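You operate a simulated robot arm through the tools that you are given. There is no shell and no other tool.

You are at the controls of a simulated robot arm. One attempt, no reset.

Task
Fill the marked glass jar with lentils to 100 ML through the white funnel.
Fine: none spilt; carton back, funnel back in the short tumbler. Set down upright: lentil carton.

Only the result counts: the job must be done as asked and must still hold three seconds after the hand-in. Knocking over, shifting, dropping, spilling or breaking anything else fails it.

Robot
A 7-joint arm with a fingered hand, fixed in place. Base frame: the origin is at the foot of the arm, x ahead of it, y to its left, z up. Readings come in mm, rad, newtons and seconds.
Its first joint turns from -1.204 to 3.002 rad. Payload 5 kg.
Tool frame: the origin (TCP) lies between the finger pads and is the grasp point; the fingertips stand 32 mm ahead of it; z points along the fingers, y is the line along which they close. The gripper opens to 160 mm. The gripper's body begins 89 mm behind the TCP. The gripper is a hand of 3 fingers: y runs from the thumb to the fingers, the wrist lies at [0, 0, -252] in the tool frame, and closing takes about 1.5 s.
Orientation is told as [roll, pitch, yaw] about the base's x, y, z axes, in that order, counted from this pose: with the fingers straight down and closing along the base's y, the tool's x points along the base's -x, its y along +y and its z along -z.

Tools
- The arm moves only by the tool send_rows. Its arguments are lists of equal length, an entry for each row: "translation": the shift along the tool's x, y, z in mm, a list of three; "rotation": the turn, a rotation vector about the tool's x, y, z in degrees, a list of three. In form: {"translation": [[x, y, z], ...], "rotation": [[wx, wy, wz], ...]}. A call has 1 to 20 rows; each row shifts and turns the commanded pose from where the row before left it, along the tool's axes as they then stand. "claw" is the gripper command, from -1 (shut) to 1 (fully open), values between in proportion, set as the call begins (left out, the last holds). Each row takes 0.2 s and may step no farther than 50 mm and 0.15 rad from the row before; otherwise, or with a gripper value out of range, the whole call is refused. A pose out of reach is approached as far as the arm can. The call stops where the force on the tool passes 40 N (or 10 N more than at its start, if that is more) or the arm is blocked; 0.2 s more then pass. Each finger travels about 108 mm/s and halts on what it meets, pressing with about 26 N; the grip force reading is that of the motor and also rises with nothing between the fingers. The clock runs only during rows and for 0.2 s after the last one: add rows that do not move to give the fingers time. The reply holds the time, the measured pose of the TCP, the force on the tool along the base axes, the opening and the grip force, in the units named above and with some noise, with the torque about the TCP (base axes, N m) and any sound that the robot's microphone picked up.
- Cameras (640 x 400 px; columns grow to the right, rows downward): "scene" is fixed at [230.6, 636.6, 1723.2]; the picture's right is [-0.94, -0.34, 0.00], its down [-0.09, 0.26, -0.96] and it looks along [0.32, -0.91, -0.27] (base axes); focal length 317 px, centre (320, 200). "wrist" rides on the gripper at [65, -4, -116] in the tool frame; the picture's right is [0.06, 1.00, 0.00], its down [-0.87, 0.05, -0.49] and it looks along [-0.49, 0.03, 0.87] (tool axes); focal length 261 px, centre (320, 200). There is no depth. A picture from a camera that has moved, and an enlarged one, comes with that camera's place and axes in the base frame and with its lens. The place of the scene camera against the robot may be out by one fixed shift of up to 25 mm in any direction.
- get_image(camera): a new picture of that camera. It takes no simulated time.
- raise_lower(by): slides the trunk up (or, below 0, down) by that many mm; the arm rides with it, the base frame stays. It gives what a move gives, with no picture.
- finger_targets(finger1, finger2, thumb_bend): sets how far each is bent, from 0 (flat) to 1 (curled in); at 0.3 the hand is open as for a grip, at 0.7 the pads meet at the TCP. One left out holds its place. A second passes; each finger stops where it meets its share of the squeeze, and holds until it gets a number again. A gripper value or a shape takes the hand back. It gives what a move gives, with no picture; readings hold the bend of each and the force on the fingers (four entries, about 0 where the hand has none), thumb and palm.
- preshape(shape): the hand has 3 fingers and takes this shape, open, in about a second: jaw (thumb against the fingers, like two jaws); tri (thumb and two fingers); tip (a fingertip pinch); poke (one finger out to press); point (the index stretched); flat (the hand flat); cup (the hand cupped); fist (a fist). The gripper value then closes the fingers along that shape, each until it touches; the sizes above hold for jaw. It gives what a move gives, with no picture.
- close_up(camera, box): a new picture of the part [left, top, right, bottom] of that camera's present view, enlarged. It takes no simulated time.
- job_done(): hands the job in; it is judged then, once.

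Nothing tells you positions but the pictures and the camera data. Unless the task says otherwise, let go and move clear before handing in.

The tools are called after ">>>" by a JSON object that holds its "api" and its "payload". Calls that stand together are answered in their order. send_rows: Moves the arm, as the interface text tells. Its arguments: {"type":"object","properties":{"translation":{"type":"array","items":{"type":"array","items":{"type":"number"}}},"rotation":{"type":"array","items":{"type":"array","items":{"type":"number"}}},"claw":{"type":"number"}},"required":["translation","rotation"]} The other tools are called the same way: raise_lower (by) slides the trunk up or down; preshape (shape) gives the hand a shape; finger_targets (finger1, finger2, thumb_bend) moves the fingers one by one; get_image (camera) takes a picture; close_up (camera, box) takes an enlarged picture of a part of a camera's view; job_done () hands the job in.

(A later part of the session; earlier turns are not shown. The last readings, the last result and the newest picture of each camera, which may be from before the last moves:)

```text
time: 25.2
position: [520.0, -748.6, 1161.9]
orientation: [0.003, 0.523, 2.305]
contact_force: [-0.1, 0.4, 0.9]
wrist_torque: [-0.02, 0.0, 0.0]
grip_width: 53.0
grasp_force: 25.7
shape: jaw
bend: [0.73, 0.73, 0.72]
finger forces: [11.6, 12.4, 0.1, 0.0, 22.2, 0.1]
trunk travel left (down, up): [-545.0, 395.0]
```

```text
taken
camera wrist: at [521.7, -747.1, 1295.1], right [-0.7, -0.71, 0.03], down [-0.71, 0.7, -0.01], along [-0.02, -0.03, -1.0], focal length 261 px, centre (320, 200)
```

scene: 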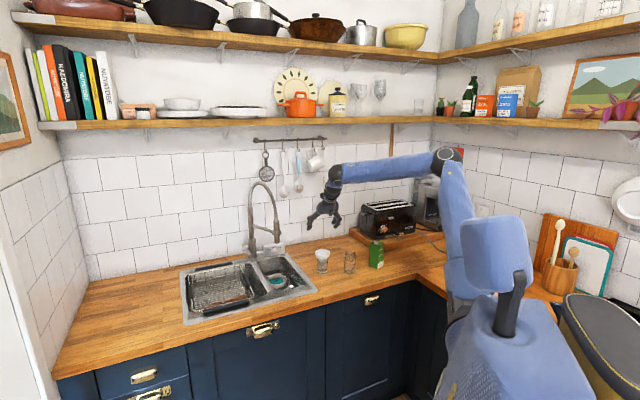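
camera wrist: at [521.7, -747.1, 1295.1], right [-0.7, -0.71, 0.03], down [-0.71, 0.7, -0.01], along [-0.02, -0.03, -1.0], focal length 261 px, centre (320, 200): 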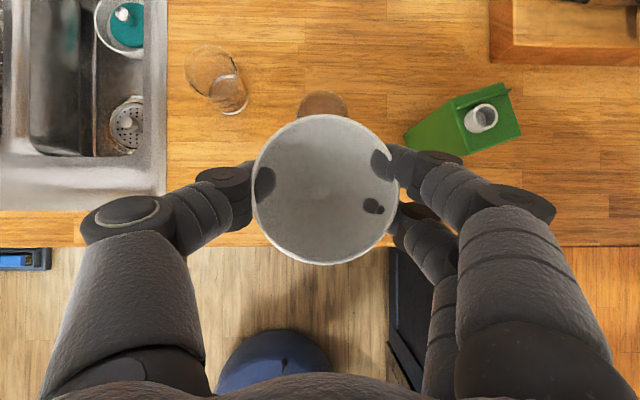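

Jar is partly hidden; I back off 45 mm more.

>>> {"api": "send_rows", "payload": {"translation": [[-39, 0, -22.4]], "rotation": [[0, 0, 0]]}}

>>> {"api": "close_up", "payload": {"camera": "wrist", "box": [260, 0, 400, 140]}}

>>> {"api": "get_image", "payload": {"camera": "wrist"}}

>>> {"api": "close_up", "payload": {"camera": "wrist", "box": [390, 0, 550, 140]}}

>>> {"api": "close_up", "payload": {"camera": "wrist", "box": [160, 0, 300, 120]}}

```text
time: 25.6
position: [487.8, -717.0, 1163.9]
orientation: [0.0, 0.524, 2.304]
contact_force: [-0.7, -0.4, -0.2]
wrist_torque: [0.01, -0.05, 0.04]
grip_width: 52.6
grasp_force: 25.6
shape: jaw
bend: [0.73, 0.73, 0.72]
finger forces: [11.6, 12.4, 0.0, 0.0, 22.1, 0.0]
trunk travel left (down, up): [-545.0, 395.0]
```

```text
2.86 times, centred on (330, 70) of wrist
camera zoom: at [489.9, -714.3, 1296.7], right [-0.71, -0.71, 0.03], down [-0.71, 0.71, -0.01], along [-0.02, -0.03, -1.0], focal length 745 px, centre (291, 571)
```

zoom: 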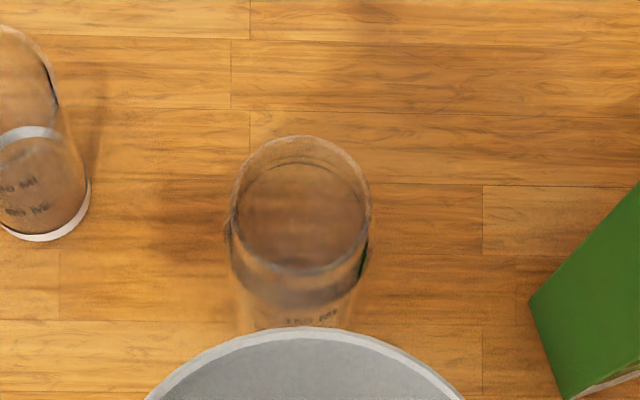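

```text
taken
camera wrist: at [489.9, -714.3, 1296.7], right [-0.71, -0.71, 0.03], down [-0.71, 0.71, -0.01], along [-0.02, -0.03, -1.0], focal length 261 px, centre (320, 200)
```

wrist: 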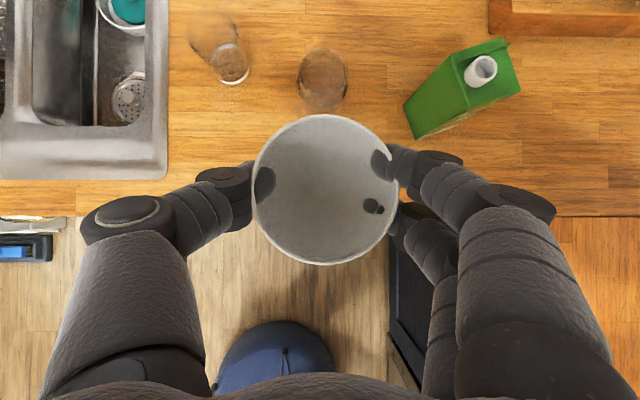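

```text
2.86 times, centred on (470, 70) of wrist
camera zoom: at [489.9, -714.3, 1296.7], right [-0.71, -0.71, 0.03], down [-0.71, 0.71, -0.01], along [-0.02, -0.03, -1.0], focal length 745 px, centre (-109, 571)
```

zoom: 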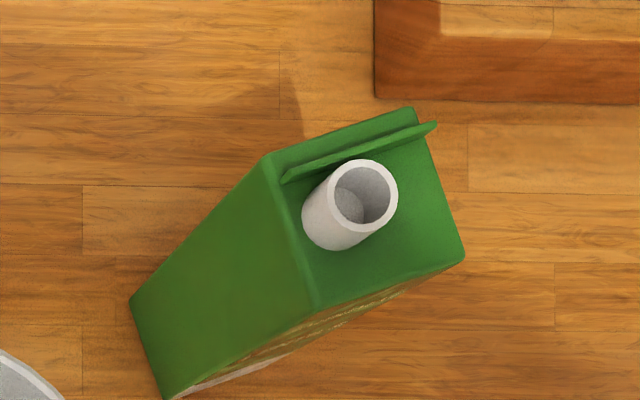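

```text
3.33 times, centred on (230, 60) of wrist
camera zoom: at [489.9, -714.3, 1296.7], right [-0.71, -0.71, 0.03], down [-0.71, 0.71, -0.01], along [-0.02, -0.03, -1.0], focal length 869 px, centre (620, 667)
```

zoom: 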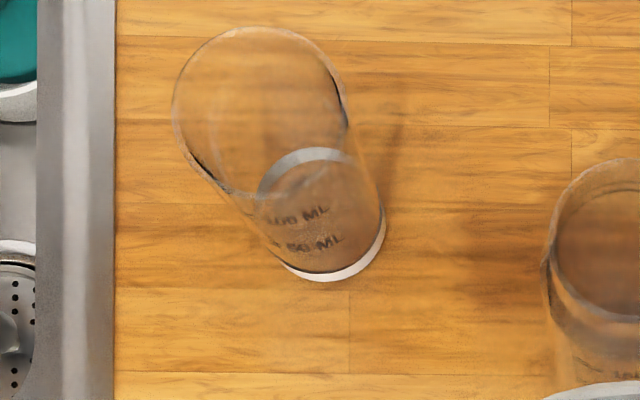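

Jar axis refined to ≈(580.5,−821), rim z≈1019. The funnel looked slightly tilted in the grip, so I check it in the scene view.

>>> {"api": "close_up", "payload": {"camera": "scene", "box": [335, 205, 385, 255]}}

```text
8.00 times, centred on (360, 230) of scene
camera zoom: at [230.6, 636.6, 1723.2], right [-0.94, -0.34, 0.0], down [-0.09, 0.26, -0.96], along [0.32, -0.91, -0.27], focal length 2537 px, centre (0, -40)
```

zoom: 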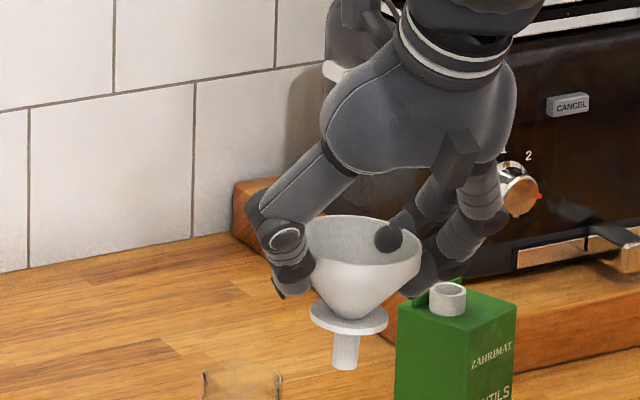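

The funnel leans about 4–5° in the image plane (stem toward the thumb). I rotate the hand to level it and recheck.

>>> {"api": "send_rows", "payload": {"translation": [[0, 0, 0], [0, 0, 0]], "rotation": [[-3.6, -1.74, -2.08], [0, 0, 0]]}}

>>> {"api": "close_up", "payload": {"camera": "scene", "box": [345, 215, 377, 255]}}

>>> {"api": "close_up", "payload": {"camera": "wrist", "box": [220, 80, 440, 280]}}

```text
time: 26.2
position: [489.6, -718.9, 1160.9]
orientation: [0.084, 0.489, 2.344]
contact_force: [-0.3, 0.7, -0.3]
wrist_torque: [0.01, -0.05, 0.02]
grip_width: 52.9
grasp_force: 25.9
shape: jaw
bend: [0.73, 0.73, 0.72]
finger forces: [11.5, 12.4, 0.0, 0.1, 22.1, 0.0]
trunk travel left (down, up): [-545.0, 395.0]
```

```text
10.00 times, centred on (361, 235) of scene
camera zoom: at [230.6, 636.6, 1723.2], right [-0.94, -0.34, 0.0], down [-0.09, 0.26, -0.96], along [0.32, -0.91, -0.27], focal length 3172 px, centre (-90, -150)
```

zoom: 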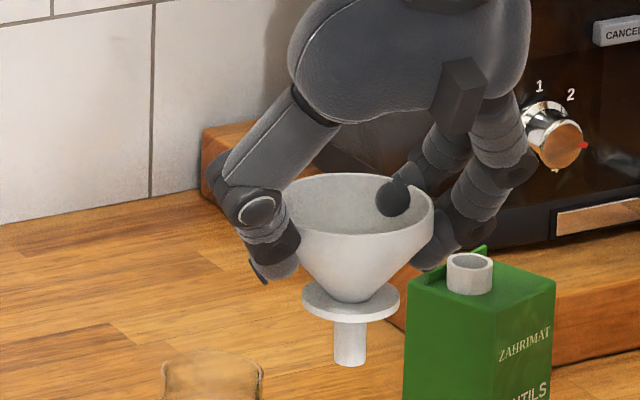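

```text
2.00 times, centred on (330, 180) of wrist
camera zoom: at [502.3, -712.7, 1293.2], right [-0.7, -0.71, 0.1], down [-0.71, 0.71, 0.03], along [-0.09, -0.05, -0.99], focal length 521 px, centre (300, 240)
```

zoom: 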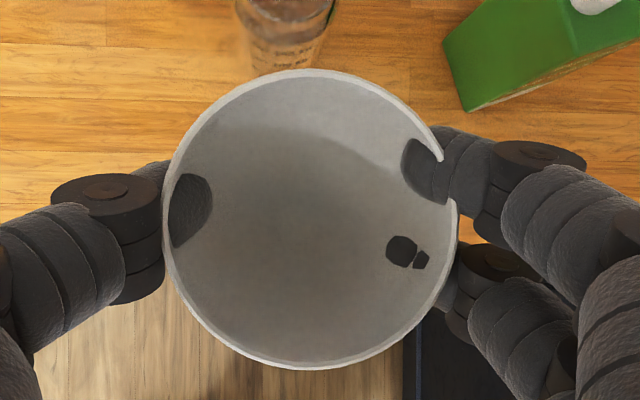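

Now slightly over-corrected (~2°); I turn back 1.8°.

>>> {"api": "send_rows", "payload": {"translation": [[0, 0, 0], [0, 0, 0]], "rotation": [[1.44, 0.7, 0.83], [0, 0, 0]]}}

>>> {"api": "close_up", "payload": {"camera": "wrist", "box": [220, 80, 440, 280]}}

>>> {"api": "close_up", "payload": {"camera": "scene", "box": [350, 225, 370, 255]}}

```text
time: 26.8
position: [490.0, -718.4, 1161.7]
orientation: [0.053, 0.502, 2.331]
contact_force: [0.1, 0.2, -0.4]
wrist_torque: [-0.02, -0.01, 0.04]
grip_width: 52.5
grasp_force: 25.9
shape: jaw
bend: [0.73, 0.73, 0.72]
finger forces: [11.5, 12.3, 0.0, 0.0, 22.0, 0.0]
trunk travel left (down, up): [-545.0, 395.0]
```

```text
2.00 times, centred on (330, 180) of wrist
camera zoom: at [498.3, -711.7, 1294.2], right [-0.7, -0.71, 0.08], down [-0.71, 0.7, 0.01], along [-0.06, -0.04, -1.0], focal length 521 px, centre (300, 240)
```

zoom: 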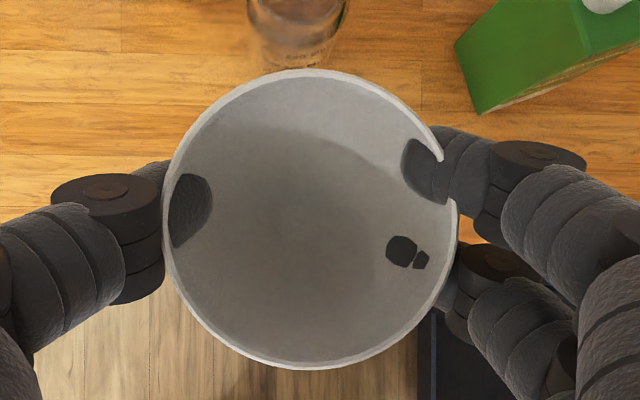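

```text
13.33 times, centred on (360, 240) of scene
camera zoom: at [230.6, 636.6, 1723.2], right [-0.94, -0.34, 0.0], down [-0.09, 0.26, -0.96], along [0.32, -0.91, -0.27], focal length 4229 px, centre (-213, -333)
```

zoom: 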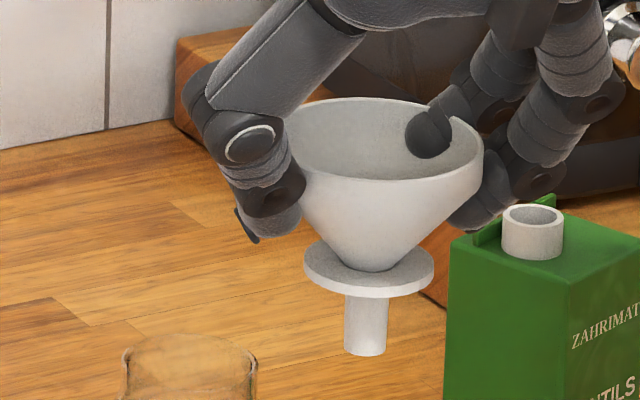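

Funnel is now plumb. Its rim centre sits at TCP+(1.5,−6); I move over the jar axis at safe height.

>>> {"api": "send_rows", "payload": {"translation": [[38.4, -0.4, 21.1], [38.4, -0.4, 21.1], [38.4, -0.4, 21.1], [0, 0, 0]], "rotation": [[0, 0, 0], [0, 0, 0], [0, 0, 0], [0, 0, 0]]}}

>>> {"api": "close_up", "payload": {"camera": "scene", "box": [325, 220, 375, 280]}}

>>> {"api": "get_image", "payload": {"camera": "wrist"}}

```text
time: 27.8
position: [578.0, -813.7, 1164.7]
orientation: [0.053, 0.504, 2.33]
contact_force: [-0.5, -0.1, -0.3]
wrist_torque: [0.03, 0.01, 0.0]
grip_width: 52.6
grasp_force: 25.4
shape: jaw
bend: [0.73, 0.73, 0.72]
finger forces: [11.5, 12.3, 0.0, 0.1, 22.0, 0.0]
trunk travel left (down, up): [-545.0, 395.0]
```

```text
6.67 times, centred on (350, 250) of scene
camera zoom: at [230.6, 636.6, 1723.2], right [-0.94, -0.34, 0.0], down [-0.09, 0.26, -0.96], along [0.32, -0.91, -0.27], focal length 2114 px, centre (120, -133)
```

zoom: 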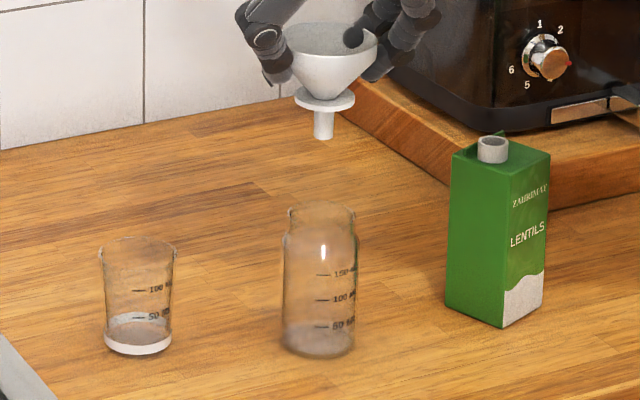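

```text
taken
camera wrist: at [586.0, -808.8, 1296.9], right [-0.7, -0.71, 0.07], down [-0.71, 0.71, 0.01], along [-0.06, -0.04, -1.0], focal length 261 px, centre (320, 200)
```

wrist: 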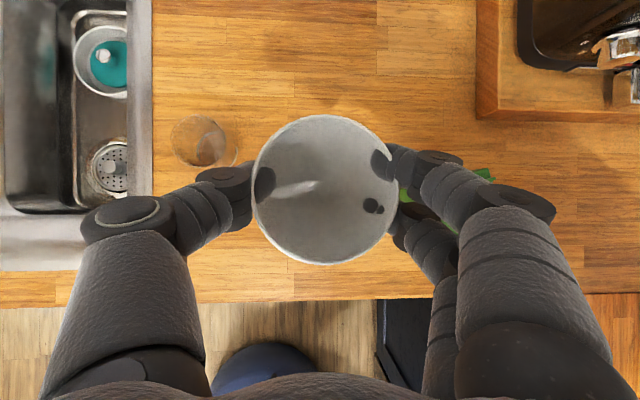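

Sideways alignment with the jar looks right within half a millimetre. Lowering until just above the rim.

>>> {"api": "send_rows", "payload": {"translation": [[-16.0, -1.6, 32.3], [-17.4, -1.7, 31.5], [0, 0, 0]], "rotation": [[0, 0, 0], [0, 0, 0], [0, 0, 0]]}}

>>> {"api": "close_up", "payload": {"camera": "scene", "box": [332, 236, 368, 266]}}

>>> {"api": "get_image", "payload": {"camera": "wrist"}}

```text
time: 28.6
position: [578.6, -814.0, 1090.1]
orientation: [0.052, 0.503, 2.329]
contact_force: [0.0, 0.1, -0.2]
wrist_torque: [-0.02, -0.02, 0.0]
grip_width: 52.6
grasp_force: 26.0
shape: jaw
bend: [0.73, 0.73, 0.72]
finger forces: [11.5, 12.4, 0.0, 0.0, 21.9, 0.0]
trunk travel left (down, up): [-545.0, 395.0]
```

```text
13.33 times, centred on (350, 251) of scene
camera zoom: at [230.6, 636.6, 1723.2], right [-0.94, -0.34, 0.0], down [-0.09, 0.26, -0.96], along [0.32, -0.91, -0.27], focal length 4229 px, centre (-80, -480)
```

zoom: 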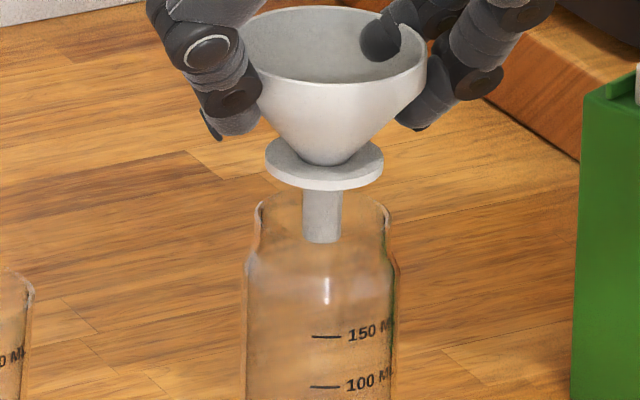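

```text
taken
camera wrist: at [586.5, -809.8, 1222.4], right [-0.7, -0.71, 0.07], down [-0.71, 0.71, 0.01], along [-0.06, -0.04, -1.0], focal length 261 px, centre (320, 200)
```

wrist: 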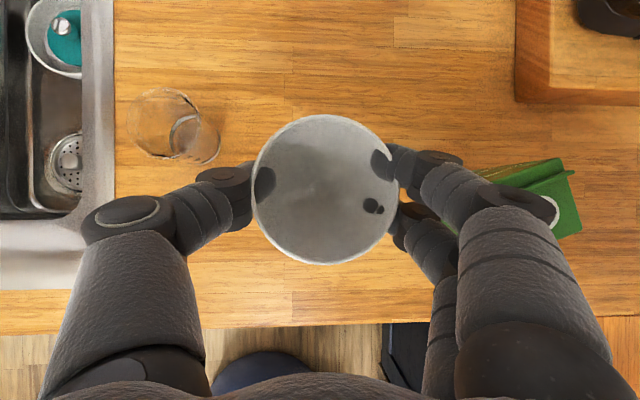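

Aligned left-right; now small steps down watching force.

>>> {"api": "send_rows", "payload": {"translation": [[-1.9, -0.2, 3.5], [-1.9, -0.2, 3.5], [0, 0, 0]], "rotation": [[0, 0, 0], [0, 0, 0], [0, 0, 0]]}}

>>> {"api": "close_up", "payload": {"camera": "scene", "box": [335, 240, 365, 265]}}

```text
time: 29.4
position: [578.2, -815.2, 1082.1]
orientation: [0.05, 0.502, 2.33]
contact_force: [-0.1, -0.2, -0.6]
wrist_torque: [0.04, -0.01, -0.03]
grip_width: 52.5
grasp_force: 25.6
shape: jaw
bend: [0.73, 0.73, 0.72]
finger forces: [11.5, 12.4, 0.0, 0.0, 21.9, 0.1]
trunk travel left (down, up): [-545.0, 395.0]
```

```text
16.00 times, centred on (350, 252) of scene
camera zoom: at [230.6, 636.6, 1723.2], right [-0.94, -0.34, 0.0], down [-0.09, 0.26, -0.96], along [0.32, -0.91, -0.27], focal length 5075 px, centre (-160, -640)
```

zoom: 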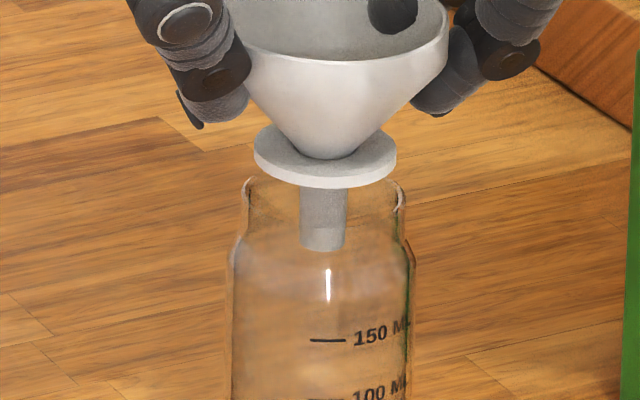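

About 4–5 mm to go. Continuing in 2 mm steps.

>>> {"api": "send_rows", "payload": {"translation": [[-0.97, -0.1, 1.75], [-0.97, -0.1, 1.75], [0, 0, 0]], "rotation": [[0, 0, 0], [0, 0, 0], [0, 0, 0]]}}

>>> {"api": "close_up", "payload": {"camera": "scene", "box": [335, 240, 365, 265]}}

```text
time: 30.2
position: [578.7, -814.7, 1077.3]
orientation: [0.052, 0.503, 2.33]
contact_force: [-0.3, 0.3, -1.0]
wrist_torque: [-0.04, -0.01, 0.0]
grip_width: 52.5
grasp_force: 25.7
shape: jaw
bend: [0.73, 0.73, 0.72]
finger forces: [11.6, 12.4, 0.0, 0.0, 21.9, 0.0]
trunk travel left (down, up): [-545.0, 395.0]
```

```text
16.00 times, centred on (350, 252) of scene
camera zoom: at [230.6, 636.6, 1723.2], right [-0.94, -0.34, 0.0], down [-0.09, 0.26, -0.96], along [0.32, -0.91, -0.27], focal length 5075 px, centre (-160, -640)
```

zoom: 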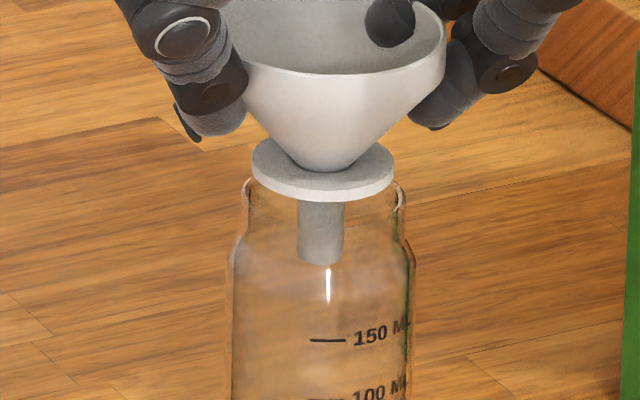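

Nearly touching. One or two more millimetre steps.

>>> {"api": "send_rows", "payload": {"translation": [[-0.6, 0.3, 0.9], [-0.5, 0.3, 0.9], [0, 0, 0]], "rotation": [[0, 0, 0], [0, 0, 0], [0, 0, 0]]}}

>>> {"api": "close_up", "payload": {"camera": "scene", "box": [335, 240, 365, 265]}}

```text
time: 31.0
position: [578.2, -814.1, 1074.5]
orientation: [0.051, 0.503, 2.329]
contact_force: [0.2, 0.1, 0.6]
wrist_torque: [0.02, 0.04, -0.03]
grip_width: 52.4
grasp_force: 25.9
shape: jaw
bend: [0.73, 0.73, 0.72]
finger forces: [11.7, 12.4, 0.0, 0.1, 21.9, 0.0]
trunk travel left (down, up): [-545.0, 395.0]
```

```text
16.00 times, centred on (350, 252) of scene
camera zoom: at [230.6, 636.6, 1723.2], right [-0.94, -0.34, 0.0], down [-0.09, 0.26, -0.96], along [0.32, -0.91, -0.27], focal length 5075 px, centre (-160, -640)
```

zoom: 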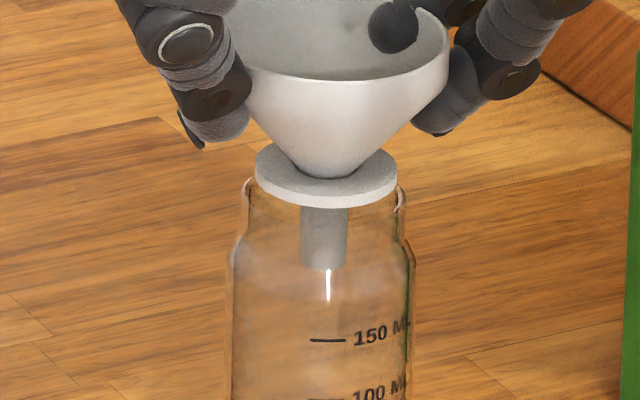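

>>> {"api": "send_rows", "payload": {"translation": [[-0.5, 0.1, 0.9], [-0.5, 0.1, 0.9], [0, 0, 0]], "rotation": [[0, 0, 0], [0, 0, 0], [0, 0, 0]]}}

>>> {"api": "close_up", "payload": {"camera": "scene", "box": [335, 240, 365, 265]}}

```text
time: 31.8
position: [577.8, -815.6, 1072.9]
orientation: [0.051, 0.504, 2.329]
contact_force: [0.6, 0.7, -0.8]
wrist_torque: [-0.02, -0.02, -0.02]
grip_width: 52.3
grasp_force: 25.6
shape: jaw
bend: [0.73, 0.73, 0.72]
finger forces: [11.5, 12.4, 0.0, 0.0, 21.8, 0.1]
trunk travel left (down, up): [-545.0, 395.0]
```

```text
16.00 times, centred on (350, 252) of scene
camera zoom: at [230.6, 636.6, 1723.2], right [-0.94, -0.34, 0.0], down [-0.09, 0.26, -0.96], along [0.32, -0.91, -0.27], focal length 5075 px, centre (-160, -640)
```

zoom: 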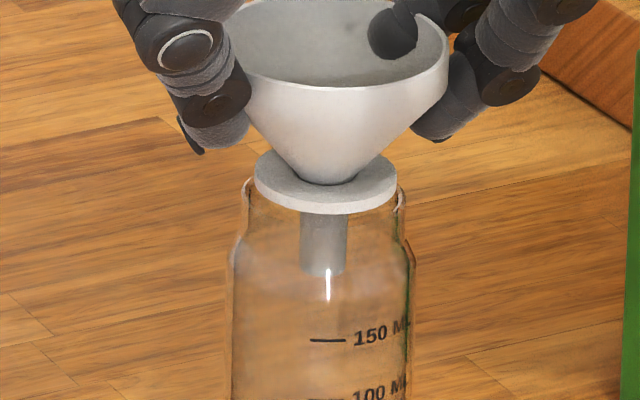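

>>> {"api": "send_rows", "payload": {"translation": [[-0.5, 0.1, 0.9], [-0.5, 0.1, 0.9], [0, 0, 0]], "rotation": [[0, 0, 0], [0, 0, 0], [0, 0, 0]]}}

>>> {"api": "close_up", "payload": {"camera": "scene", "box": [335, 240, 365, 265]}}

```text
time: 32.6
position: [577.3, -814.4, 1069.8]
orientation: [0.052, 0.503, 2.331]
contact_force: [0.0, 0.2, -0.5]
wrist_torque: [-0.03, -0.01, 0.0]
grip_width: 52.6
grasp_force: 26.3
shape: jaw
bend: [0.73, 0.73, 0.72]
finger forces: [11.5, 12.3, 0.0, 0.0, 21.9, 0.0]
trunk travel left (down, up): [-545.0, 395.0]
```

```text
16.00 times, centred on (350, 252) of scene
camera zoom: at [230.6, 636.6, 1723.2], right [-0.94, -0.34, 0.0], down [-0.09, 0.26, -0.96], along [0.32, -0.91, -0.27], focal length 5075 px, centre (-160, -640)
```

zoom: 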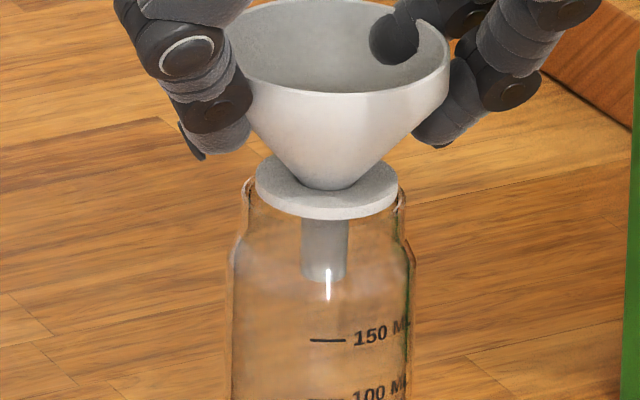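

>>> {"api": "send_rows", "payload": {"translation": [[-0.5, -0.6, 0.9], [-0.5, -0.6, 0.9], [0, 0, 0]], "rotation": [[0, 0, 0], [0, 0, 0], [0, 0, 0]]}}

>>> {"api": "close_up", "payload": {"camera": "scene", "box": [335, 240, 365, 265]}}

>>> {"api": "get_image", "payload": {"camera": "wrist"}}

```text
time: 33.4
position: [578.1, -814.7, 1068.5]
orientation: [0.051, 0.502, 2.328]
contact_force: [0.8, 0.5, -1.4]
wrist_torque: [0.01, -0.03, -0.02]
grip_width: 52.4
grasp_force: 26.1
shape: jaw
bend: [0.73, 0.73, 0.72]
finger forces: [11.6, 12.4, 0.0, 0.0, 21.9, 0.0]
trunk travel left (down, up): [-545.0, 395.0]
```

```text
16.00 times, centred on (350, 252) of scene
camera zoom: at [230.6, 636.6, 1723.2], right [-0.94, -0.34, 0.0], down [-0.09, 0.26, -0.96], along [0.32, -0.91, -0.27], focal length 5075 px, centre (-160, -640)
```

zoom: 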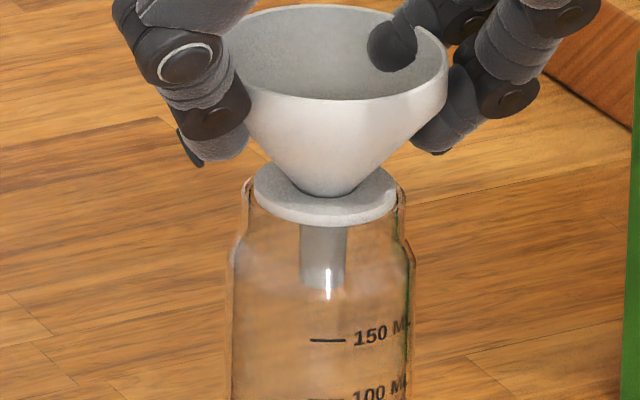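

```text
taken
camera wrist: at [585.8, -809.6, 1201.0], right [-0.7, -0.71, 0.07], down [-0.71, 0.71, 0.01], along [-0.06, -0.04, -1.0], focal length 261 px, centre (320, 200)
```

wrist: 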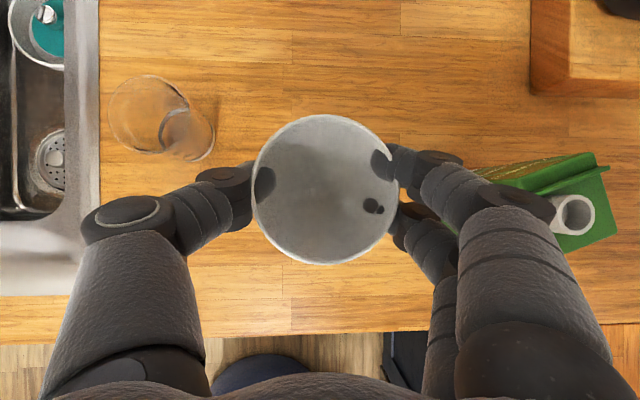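

The collar seems to be entering the neck between the glass lips. Continuing down in small steps with force checks.

>>> {"api": "send_rows", "payload": {"translation": [[-0.5, -0.05, 0.9], [-0.5, -0.05, 0.9], [-0.5, -0.05, 0.9], [0, 0, 0]], "rotation": [[0, 0, 0], [0, 0, 0], [0, 0, 0], [0, 0, 0]]}}

>>> {"api": "close_up", "payload": {"camera": "scene", "box": [335, 240, 365, 265]}}

```text
time: 34.4
position: [579.2, -814.0, 1066.0]
orientation: [0.05, 0.504, 2.331]
contact_force: [0.2, -1.4, 11.8]
wrist_torque: [-0.18, 0.01, -0.01]
grip_width: 52.8
grasp_force: 25.8
shape: jaw
bend: [0.73, 0.73, 0.72]
finger forces: [11.8, 11.9, 0.0, 0.1, 21.6, 0.1]
trunk travel left (down, up): [-545.0, 395.0]
```

```text
16.00 times, centred on (350, 252) of scene
camera zoom: at [230.6, 636.6, 1723.2], right [-0.94, -0.34, 0.0], down [-0.09, 0.26, -0.96], along [0.32, -0.91, -0.27], focal length 5075 px, centre (-160, -640)
```

zoom: 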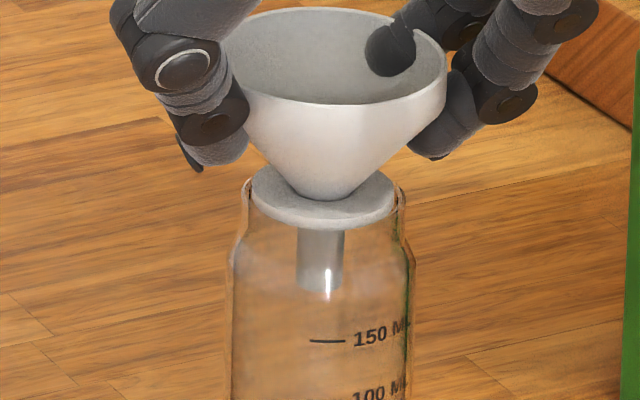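

Contact at 12 N with the collar bottom at about the rim height. The torque hints the jar centre is ~2–3 mm farther in −y; I'll lift slightly, shift, and re-seat gently to confirm it rests evenly.

>>> {"api": "send_rows", "payload": {"translation": [[1.45, 0.15, -2.6], [1.9, 2.0, 1.15], [0, 0, 0]], "rotation": [[0, 0, 0], [0, 0, 0], [0, 0, 0]]}}

>>> {"api": "close_up", "payload": {"camera": "scene", "box": [335, 240, 365, 265]}}

>>> {"api": "send_rows", "payload": {"translation": [[-0.48, -0.05, 0.87], [-0.48, -0.05, 0.87], [0, 0, 0]], "rotation": [[0, 0, 0], [0, 0, 0], [0, 0, 0]]}}

>>> {"api": "close_up", "payload": {"camera": "scene", "box": [335, 240, 365, 265]}}

```text
time: 35.2
position: [578.9, -815.5, 1068.0]
orientation: [0.05, 0.5, 2.33]
contact_force: [0.5, 0.8, -0.3]
wrist_torque: [0.04, -0.04, 0.04]
grip_width: 52.4
grasp_force: 25.9
shape: jaw
bend: [0.73, 0.73, 0.72]
finger forces: [12.0, 12.6, 0.0, 0.0, 23.3, 0.1]
trunk travel left (down, up): [-545.0, 395.0]
```

```text
16.00 times, centred on (350, 252) of scene
camera zoom: at [230.6, 636.6, 1723.2], right [-0.94, -0.34, 0.0], down [-0.09, 0.26, -0.96], along [0.32, -0.91, -0.27], focal length 5075 px, centre (-160, -640)
```

zoom: 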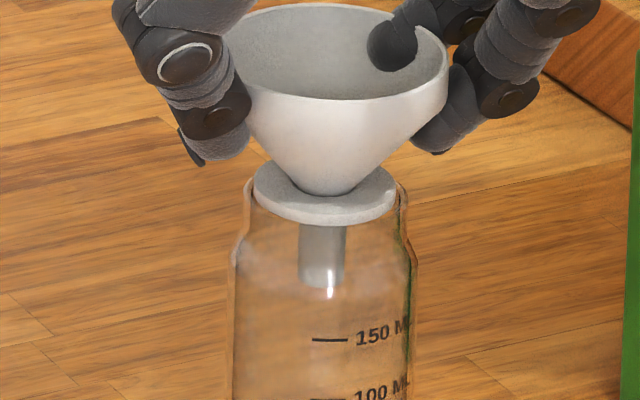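

```text
time: 36.0
position: [579.4, -815.7, 1066.0]
orientation: [0.049, 0.505, 2.331]
contact_force: [0.8, 0.2, 5.6]
wrist_torque: [-0.11, 0.01, -0.01]
grip_width: 52.7
grasp_force: 25.9
shape: jaw
bend: [0.74, 0.73, 0.72]
finger forces: [11.1, 12.0, 0.0, 0.1, 22.8, 0.1]
trunk travel left (down, up): [-545.0, 395.0]
```

```text
16.00 times, centred on (350, 252) of scene
camera zoom: at [230.6, 636.6, 1723.2], right [-0.94, -0.34, 0.0], down [-0.09, 0.26, -0.96], along [0.32, -0.91, -0.27], focal length 5075 px, centre (-160, -640)
```

zoom: 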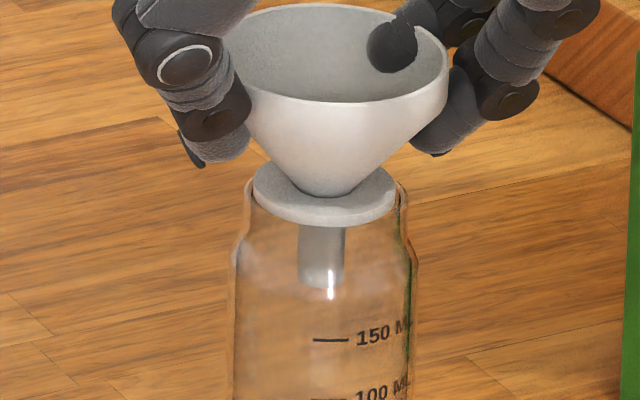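

Same contact height both times, so the collar rests on the jar rim. Releasing the funnel by opening the fingers.

>>> {"api": "send_rows", "payload": {"translation": [[0, 0, 0], [0, 0, 0], [0, 0, 0], [0, 0, 0]], "rotation": [[0, 0, 0], [0, 0, 0], [0, 0, 0], [0, 0, 0]], "claw": 0.3}}

>>> {"api": "close_up", "payload": {"camera": "scene", "box": [330, 235, 370, 275]}}

>>> {"api": "get_image", "payload": {"camera": "wrist"}}

```text
time: 37.0
position: [578.4, -816.2, 1066.8]
orientation: [0.05, 0.503, 2.331]
contact_force: [-0.3, 0.6, 0.2]
wrist_torque: [-0.01, -0.04, -0.02]
grip_width: 103.8
grasp_force: 0.0
shape: jaw
bend: [0.7, 0.7, 0.67]
finger forces: [0.0, 0.0, 0.0, 0.0, 0.0, 0.0]
trunk travel left (down, up): [-545.0, 395.0]
```

```text
10.00 times, centred on (350, 255) of scene
camera zoom: at [230.6, 636.6, 1723.2], right [-0.94, -0.34, 0.0], down [-0.09, 0.26, -0.96], along [0.32, -0.91, -0.27], focal length 3172 px, centre (20, -350)
```

zoom: 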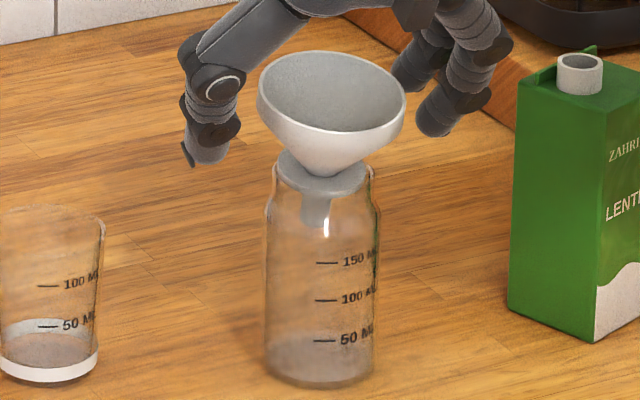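

```text
taken
camera wrist: at [586.3, -811.4, 1198.8], right [-0.7, -0.71, 0.07], down [-0.71, 0.71, 0.01], along [-0.06, -0.04, -1.0], focal length 261 px, centre (320, 200)
```

wrist: 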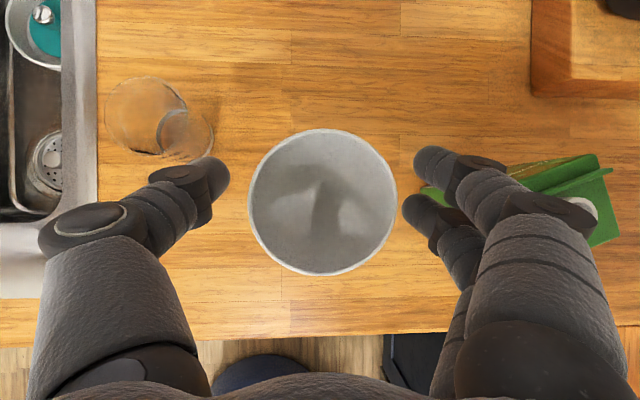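

The funnel settled with a tilt — I need a closer look.

>>> {"api": "close_up", "payload": {"camera": "scene", "box": [338, 238, 364, 262]}}

>>> {"api": "close_up", "payload": {"camera": "wrist", "box": [230, 110, 410, 290]}}

```text
16.00 times, centred on (351, 250) of scene
camera zoom: at [230.6, 636.6, 1723.2], right [-0.94, -0.34, 0.0], down [-0.09, 0.26, -0.96], along [0.32, -0.91, -0.27], focal length 5075 px, centre (-176, -600)
```

zoom: 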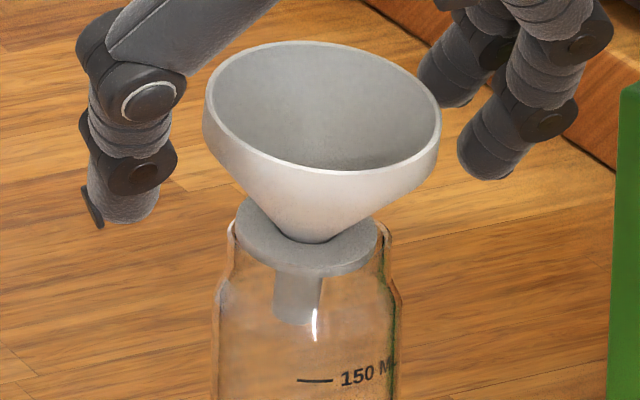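

```text
2.22 times, centred on (320, 200) of wrist
camera zoom: at [586.3, -811.4, 1198.8], right [-0.7, -0.71, 0.07], down [-0.71, 0.71, 0.01], along [-0.06, -0.04, -1.0], focal length 579 px, centre (320, 200)
```

zoom: 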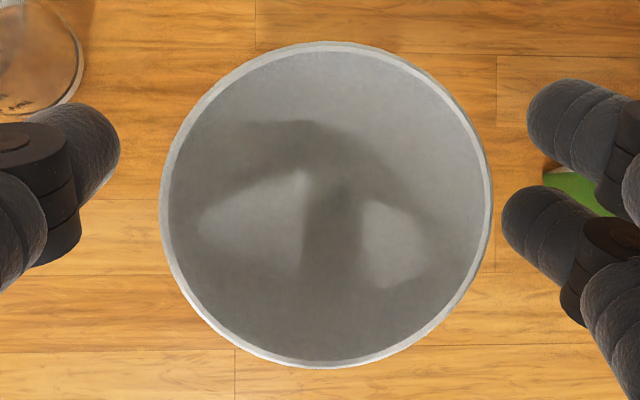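

I'll zoom very tightly on the jar mouth to judge whether the collar is meant to sit on the rim or plug inside the neck.

>>> {"api": "close_up", "payload": {"camera": "scene", "box": [343, 247, 359, 257]}}

>>> {"api": "close_up", "payload": {"camera": "scene", "box": [340, 240, 362, 254]}}

```text
16.00 times, centred on (351, 252) of scene
camera zoom: at [230.6, 636.6, 1723.2], right [-0.94, -0.34, 0.0], down [-0.09, 0.26, -0.96], along [0.32, -0.91, -0.27], focal length 5075 px, centre (-176, -632)
```

zoom: 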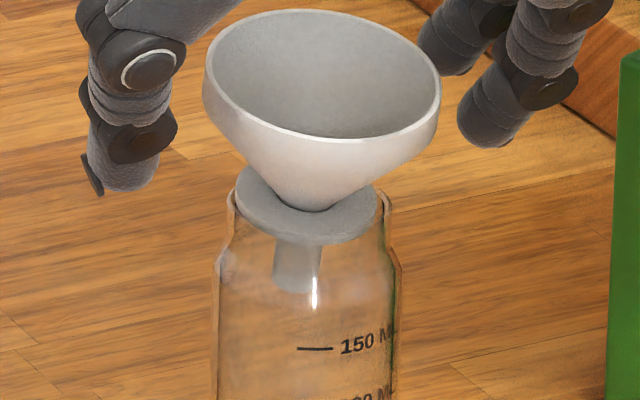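

```text
16.00 times, centred on (351, 247) of scene
camera zoom: at [230.6, 636.6, 1723.2], right [-0.94, -0.34, 0.0], down [-0.09, 0.26, -0.96], along [0.32, -0.91, -0.27], focal length 5075 px, centre (-176, -552)
```

zoom: 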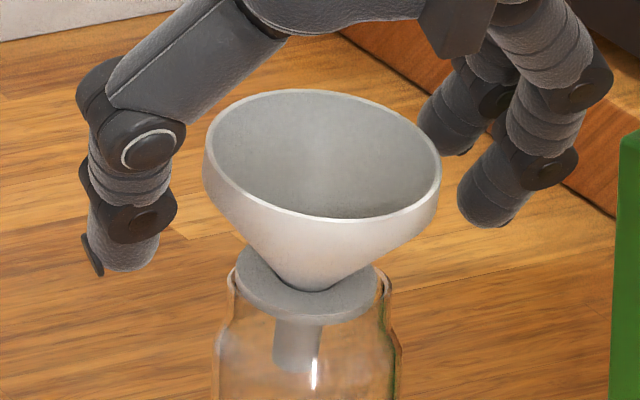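

Collar and neck look nearly the same size, so it likely plugs in. I'll regrasp the funnel, lift a little, level it and search for the drop-in position.

>>> {"api": "send_rows", "payload": {"translation": [[-1.7, 0, -1.0], [0, 0, 0], [0, 0, 0], [0, 0, 0], [0, 0, 0], [0, 0, 0]], "rotation": [[0, 0, 0], [0, 0, 0], [0, 0, 0], [0, 0, 0], [0, 0, 0], [0, 0, 0]], "claw": -1}}

>>> {"api": "close_up", "payload": {"camera": "scene", "box": [338, 238, 364, 262]}}

>>> {"api": "close_up", "payload": {"camera": "wrist", "box": [230, 110, 410, 290]}}

```text
time: 38.4
position: [577.6, -815.6, 1067.0]
orientation: [0.049, 0.502, 2.33]
contact_force: [-0.4, -0.3, -0.4]
wrist_torque: [0.02, -0.02, 0.0]
grip_width: 48.9
grasp_force: 26.1
shape: jaw
bend: [0.73, 0.73, 0.71]
finger forces: [11.1, 11.8, 0.0, 0.1, 22.4, 0.0]
trunk travel left (down, up): [-545.0, 395.0]
```

```text
16.00 times, centred on (351, 250) of scene
camera zoom: at [230.6, 636.6, 1723.2], right [-0.94, -0.34, 0.0], down [-0.09, 0.26, -0.96], along [0.32, -0.91, -0.27], focal length 5075 px, centre (-176, -600)
```

zoom: 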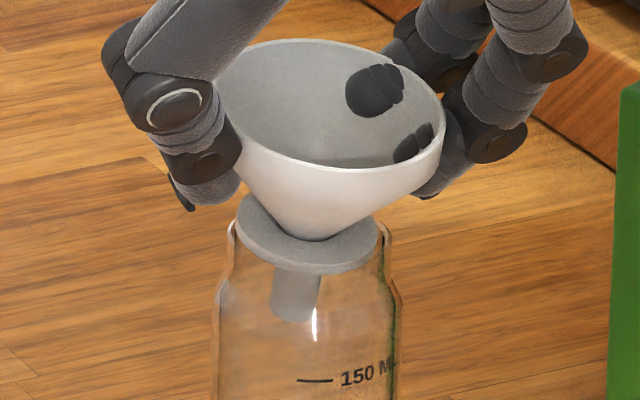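

```text
2.22 times, centred on (320, 200) of wrist
camera zoom: at [585.0, -810.0, 1199.2], right [-0.7, -0.71, 0.07], down [-0.71, 0.71, 0.01], along [-0.06, -0.04, -1.0], focal length 579 px, centre (320, 200)
```

zoom: 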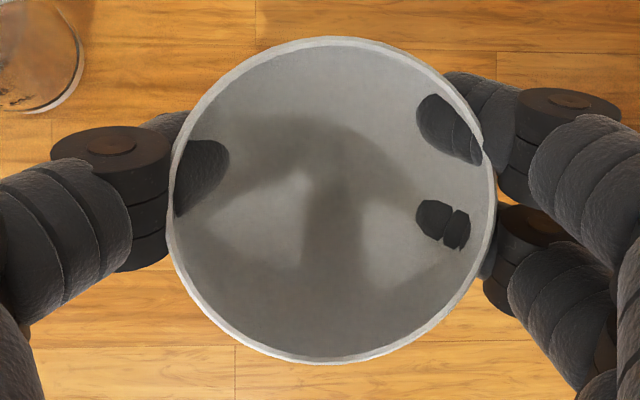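

Gripped again, still tilted. Lift it 15 mm free and measure the tilt.

>>> {"api": "send_rows", "payload": {"translation": [[1.9, 0.2, -3.5], [2.4, 0.25, -4.4], [2.9, 0.3, -5.2], [0, 0, 0]], "rotation": [[0, 0, 0], [0, 0, 0], [0, 0, 0], [0, 0, 0]]}}

>>> {"api": "close_up", "payload": {"camera": "scene", "box": [338, 236, 364, 262]}}

```text
time: 39.4
position: [576.5, -814.6, 1082.5]
orientation: [0.051, 0.503, 2.33]
contact_force: [0.3, -0.1, -1.0]
wrist_torque: [0.02, -0.02, -0.04]
grip_width: 49.1
grasp_force: 26.0
shape: jaw
bend: [0.73, 0.73, 0.71]
finger forces: [11.3, 12.0, 0.0, 0.1, 22.4, 0.0]
trunk travel left (down, up): [-545.0, 395.0]
```

```text
15.38 times, centred on (351, 249) of scene
camera zoom: at [230.6, 636.6, 1723.2], right [-0.94, -0.34, 0.0], down [-0.09, 0.26, -0.96], along [0.32, -0.91, -0.27], focal length 4880 px, centre (-157, -554)
```

zoom: 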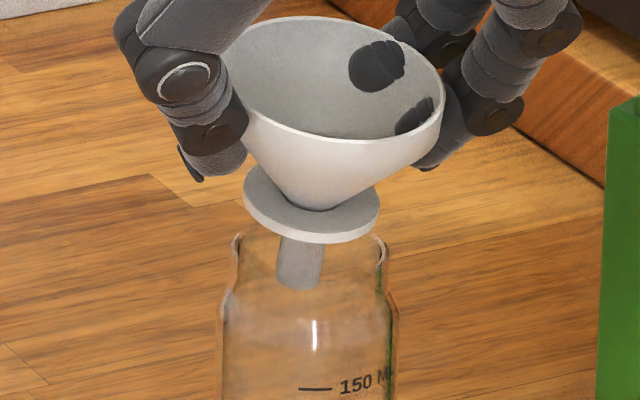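

Tilt measured: ~7.5° sideways and ~6.5° toward the camera. I lift 20 mm more and rotate the hand to level the funnel.

>>> {"api": "send_rows", "payload": {"translation": [[9.6, 0.9, -17.5], [0, 0, 0], [0, 0, 0], [0, 0, 0]], "rotation": [[0, 0, 0], [-1.85, -4.45, -1.25], [-1.85, -4.45, -1.25], [0, 0, 0]]}}

>>> {"api": "close_up", "payload": {"camera": "scene", "box": [338, 232, 364, 258]}}

>>> {"api": "get_image", "payload": {"camera": "wrist"}}

```text
time: 40.4
position: [576.0, -815.9, 1102.1]
orientation: [0.129, 0.343, 2.362]
contact_force: [-0.4, -0.6, -0.5]
wrist_torque: [0.0, -0.01, 0.0]
grip_width: 49.1
grasp_force: 25.9
shape: jaw
bend: [0.73, 0.73, 0.71]
finger forces: [11.4, 11.9, 0.0, 0.1, 22.4, 0.0]
trunk travel left (down, up): [-545.0, 395.0]
```

```text
15.38 times, centred on (351, 245) of scene
camera zoom: at [230.6, 636.6, 1723.2], right [-0.94, -0.34, 0.0], down [-0.09, 0.26, -0.96], along [0.32, -0.91, -0.27], focal length 4880 px, centre (-157, -492)
```

zoom: 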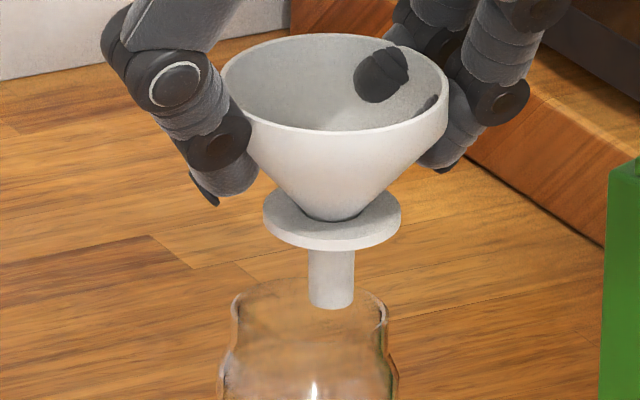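

```text
taken
camera wrist: at [605.6, -820.0, 1231.3], right [-0.69, -0.71, 0.14], down [-0.69, 0.7, 0.17], along [-0.22, 0.02, -0.97], focal length 261 px, centre (320, 200)
```

wrist: 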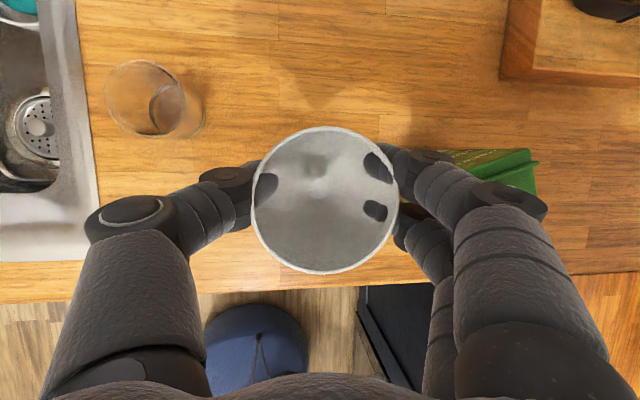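

Level now. Combining the views, the jar axis is best put at (579.4,−818.3); the funnel axis is at (572.4,−817.6). I shift 7 mm and lower close to the rim.

>>> {"api": "send_rows", "payload": {"translation": [[5.15, -4.6, 1.26], [-4.7, -1.7, 13.1], [-4.0, -1.45, 11.2], [0, 0, 0]], "rotation": [[0, 0, 0], [0, 0, 0], [0, 0, 0], [0, 0, 0]]}}

>>> {"api": "close_up", "payload": {"camera": "scene", "box": [335, 240, 365, 265]}}

```text
time: 41.4
position: [585.1, -816.5, 1075.0]
orientation: [0.128, 0.343, 2.361]
contact_force: [0.0, -0.8, 0.2]
wrist_torque: [0.05, -0.01, 0.0]
grip_width: 48.8
grasp_force: 26.0
shape: jaw
bend: [0.73, 0.73, 0.71]
finger forces: [11.4, 12.1, 0.0, 0.0, 22.4, 0.1]
trunk travel left (down, up): [-545.0, 395.0]
```

```text
16.00 times, centred on (350, 252) of scene
camera zoom: at [230.6, 636.6, 1723.2], right [-0.94, -0.34, 0.0], down [-0.09, 0.26, -0.96], along [0.32, -0.91, -0.27], focal length 5075 px, centre (-160, -640)
```

zoom: 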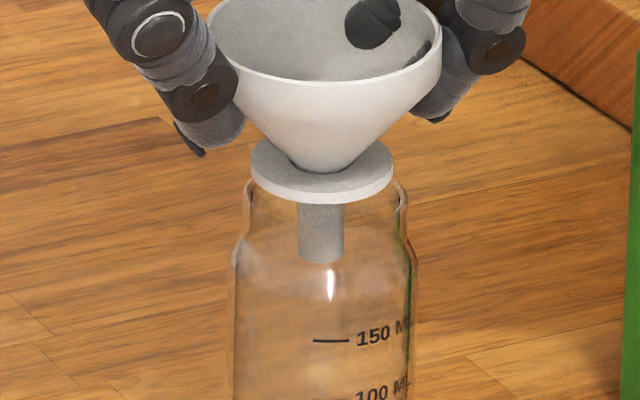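

>>> {"api": "send_rows", "payload": {"translation": [[-0.4, 1.0, 0.0], [-1.0, -0.36, 2.8], [0, 0, 0]], "rotation": [[0, 0, 0], [0, 0, 0], [0, 0, 0]]}}

>>> {"api": "send_rows", "payload": {"translation": [[-0.4, -0.12, 0.93], [-0.4, -0.12, 0.93], [0, 0, 0]], "rotation": [[0, 0, 0], [0, 0, 0], [0, 0, 0]]}}

>>> {"api": "close_up", "payload": {"camera": "scene", "box": [335, 240, 365, 265]}}

```text
time: 42.2
position: [583.5, -815.6, 1073.3]
orientation: [0.131, 0.344, 2.362]
contact_force: [-0.7, 0.3, 0.1]
wrist_torque: [0.02, 0.01, 0.0]
grip_width: 48.7
grasp_force: 26.4
shape: jaw
bend: [0.73, 0.73, 0.71]
finger forces: [11.4, 12.0, 0.1, 0.0, 22.3, 0.0]
trunk travel left (down, up): [-545.0, 395.0]
```

```text
time: 43.0
position: [583.0, -816.2, 1071.0]
orientation: [0.129, 0.344, 2.362]
contact_force: [-0.3, 0.3, 0.7]
wrist_torque: [0.01, 0.01, -0.01]
grip_width: 48.9
grasp_force: 26.0
shape: jaw
bend: [0.73, 0.73, 0.71]
finger forces: [11.3, 12.1, 0.0, 0.1, 22.3, 0.0]
trunk travel left (down, up): [-545.0, 395.0]
```

```text
16.00 times, centred on (350, 252) of scene
camera zoom: at [230.6, 636.6, 1723.2], right [-0.94, -0.34, 0.0], down [-0.09, 0.26, -0.96], along [0.32, -0.91, -0.27], focal length 5075 px, centre (-160, -640)
```

zoom: 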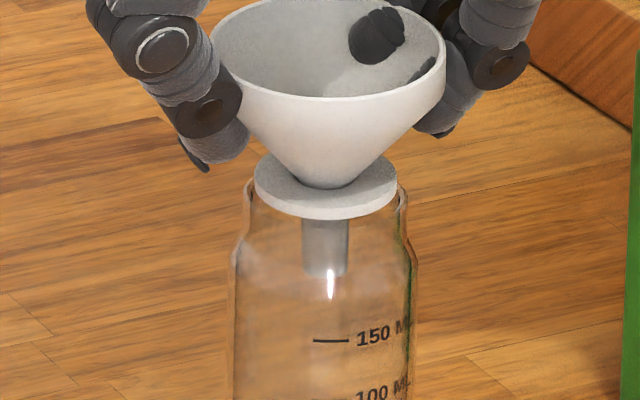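

Centred laterally; now 1 mm at a time with force readings.

>>> {"api": "send_rows", "payload": {"translation": [[-0.34, -0.12, 0.93], [0, 0, 0]], "rotation": [[0, 0, 0], [0, 0, 0]]}}

>>> {"api": "send_rows", "payload": {"translation": [[-0.34, -0.12, 0.93], [0, 0, 0]], "rotation": [[0, 0, 0], [0, 0, 0]]}}

>>> {"api": "send_rows", "payload": {"translation": [[-0.34, -0.12, 0.93], [0, 0, 0]], "rotation": [[0, 0, 0], [0, 0, 0]]}}

>>> {"api": "close_up", "payload": {"camera": "scene", "box": [335, 240, 365, 265]}}

```text
time: 43.6
position: [582.3, -815.2, 1069.5]
orientation: [0.129, 0.344, 2.361]
contact_force: [-0.9, 0.2, -0.5]
wrist_torque: [-0.01, -0.01, 0.03]
grip_width: 49.0
grasp_force: 25.9
shape: jaw
bend: [0.73, 0.73, 0.71]
finger forces: [11.4, 11.9, 0.1, 0.0, 22.3, 0.0]
trunk travel left (down, up): [-545.0, 395.0]
```

```text
time: 44.2
position: [583.6, -817.2, 1068.7]
orientation: [0.129, 0.343, 2.362]
contact_force: [-0.6, -0.6, 0.4]
wrist_torque: [0.0, 0.0, -0.01]
grip_width: 49.0
grasp_force: 26.1
shape: jaw
bend: [0.73, 0.73, 0.71]
finger forces: [11.4, 12.0, 0.1, 0.0, 22.3, 0.0]
trunk travel left (down, up): [-545.0, 395.0]
```

```text
time: 44.8
position: [581.2, -816.6, 1066.6]
orientation: [0.13, 0.343, 2.362]
contact_force: [0.2, -0.7, -0.9]
wrist_torque: [0.01, 0.01, -0.01]
grip_width: 49.0
grasp_force: 26.0
shape: jaw
bend: [0.73, 0.73, 0.71]
finger forces: [11.4, 12.0, 0.0, 0.0, 22.2, 0.0]
trunk travel left (down, up): [-545.0, 395.0]
```

```text
16.00 times, centred on (350, 252) of scene
camera zoom: at [230.6, 636.6, 1723.2], right [-0.94, -0.34, 0.0], down [-0.09, 0.26, -0.96], along [0.32, -0.91, -0.27], focal length 5075 px, centre (-160, -640)
```

zoom: 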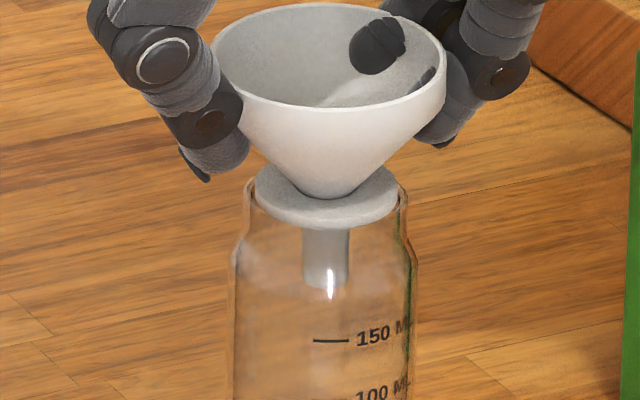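

>>> {"api": "send_rows", "payload": {"translation": [[-0.34, -0.12, 0.93], [0, 0, 0]], "rotation": [[0, 0, 0], [0, 0, 0]]}}

>>> {"api": "send_rows", "payload": {"translation": [[-0.34, -0.12, 0.93], [0, 0, 0]], "rotation": [[0, 0, 0], [0, 0, 0]]}}

>>> {"api": "close_up", "payload": {"camera": "scene", "box": [335, 240, 365, 265]}}

```text
time: 45.4
position: [583.2, -817.1, 1065.3]
orientation: [0.13, 0.344, 2.361]
contact_force: [0.1, 0.1, 0.3]
wrist_torque: [-0.01, 0.01, 0.02]
grip_width: 48.9
grasp_force: 26.3
shape: jaw
bend: [0.73, 0.73, 0.71]
finger forces: [11.4, 12.0, 0.0, 0.0, 22.3, 0.0]
trunk travel left (down, up): [-545.0, 395.0]
```

```text
time: 46.0
position: [582.2, -816.9, 1065.8]
orientation: [0.128, 0.342, 2.362]
contact_force: [0.7, 0.0, 2.6]
wrist_torque: [0.02, 0.01, 0.01]
grip_width: 48.9
grasp_force: 26.1
shape: jaw
bend: [0.73, 0.73, 0.71]
finger forces: [11.5, 12.1, 0.0, 0.1, 22.3, 0.0]
trunk travel left (down, up): [-545.0, 395.0]
```

```text
16.00 times, centred on (350, 252) of scene
camera zoom: at [230.6, 636.6, 1723.2], right [-0.94, -0.34, 0.0], down [-0.09, 0.26, -0.96], along [0.32, -0.91, -0.27], focal length 5075 px, centre (-160, -640)
```

zoom: 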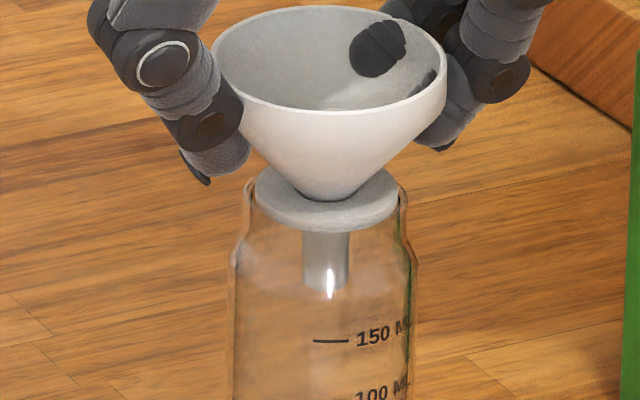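

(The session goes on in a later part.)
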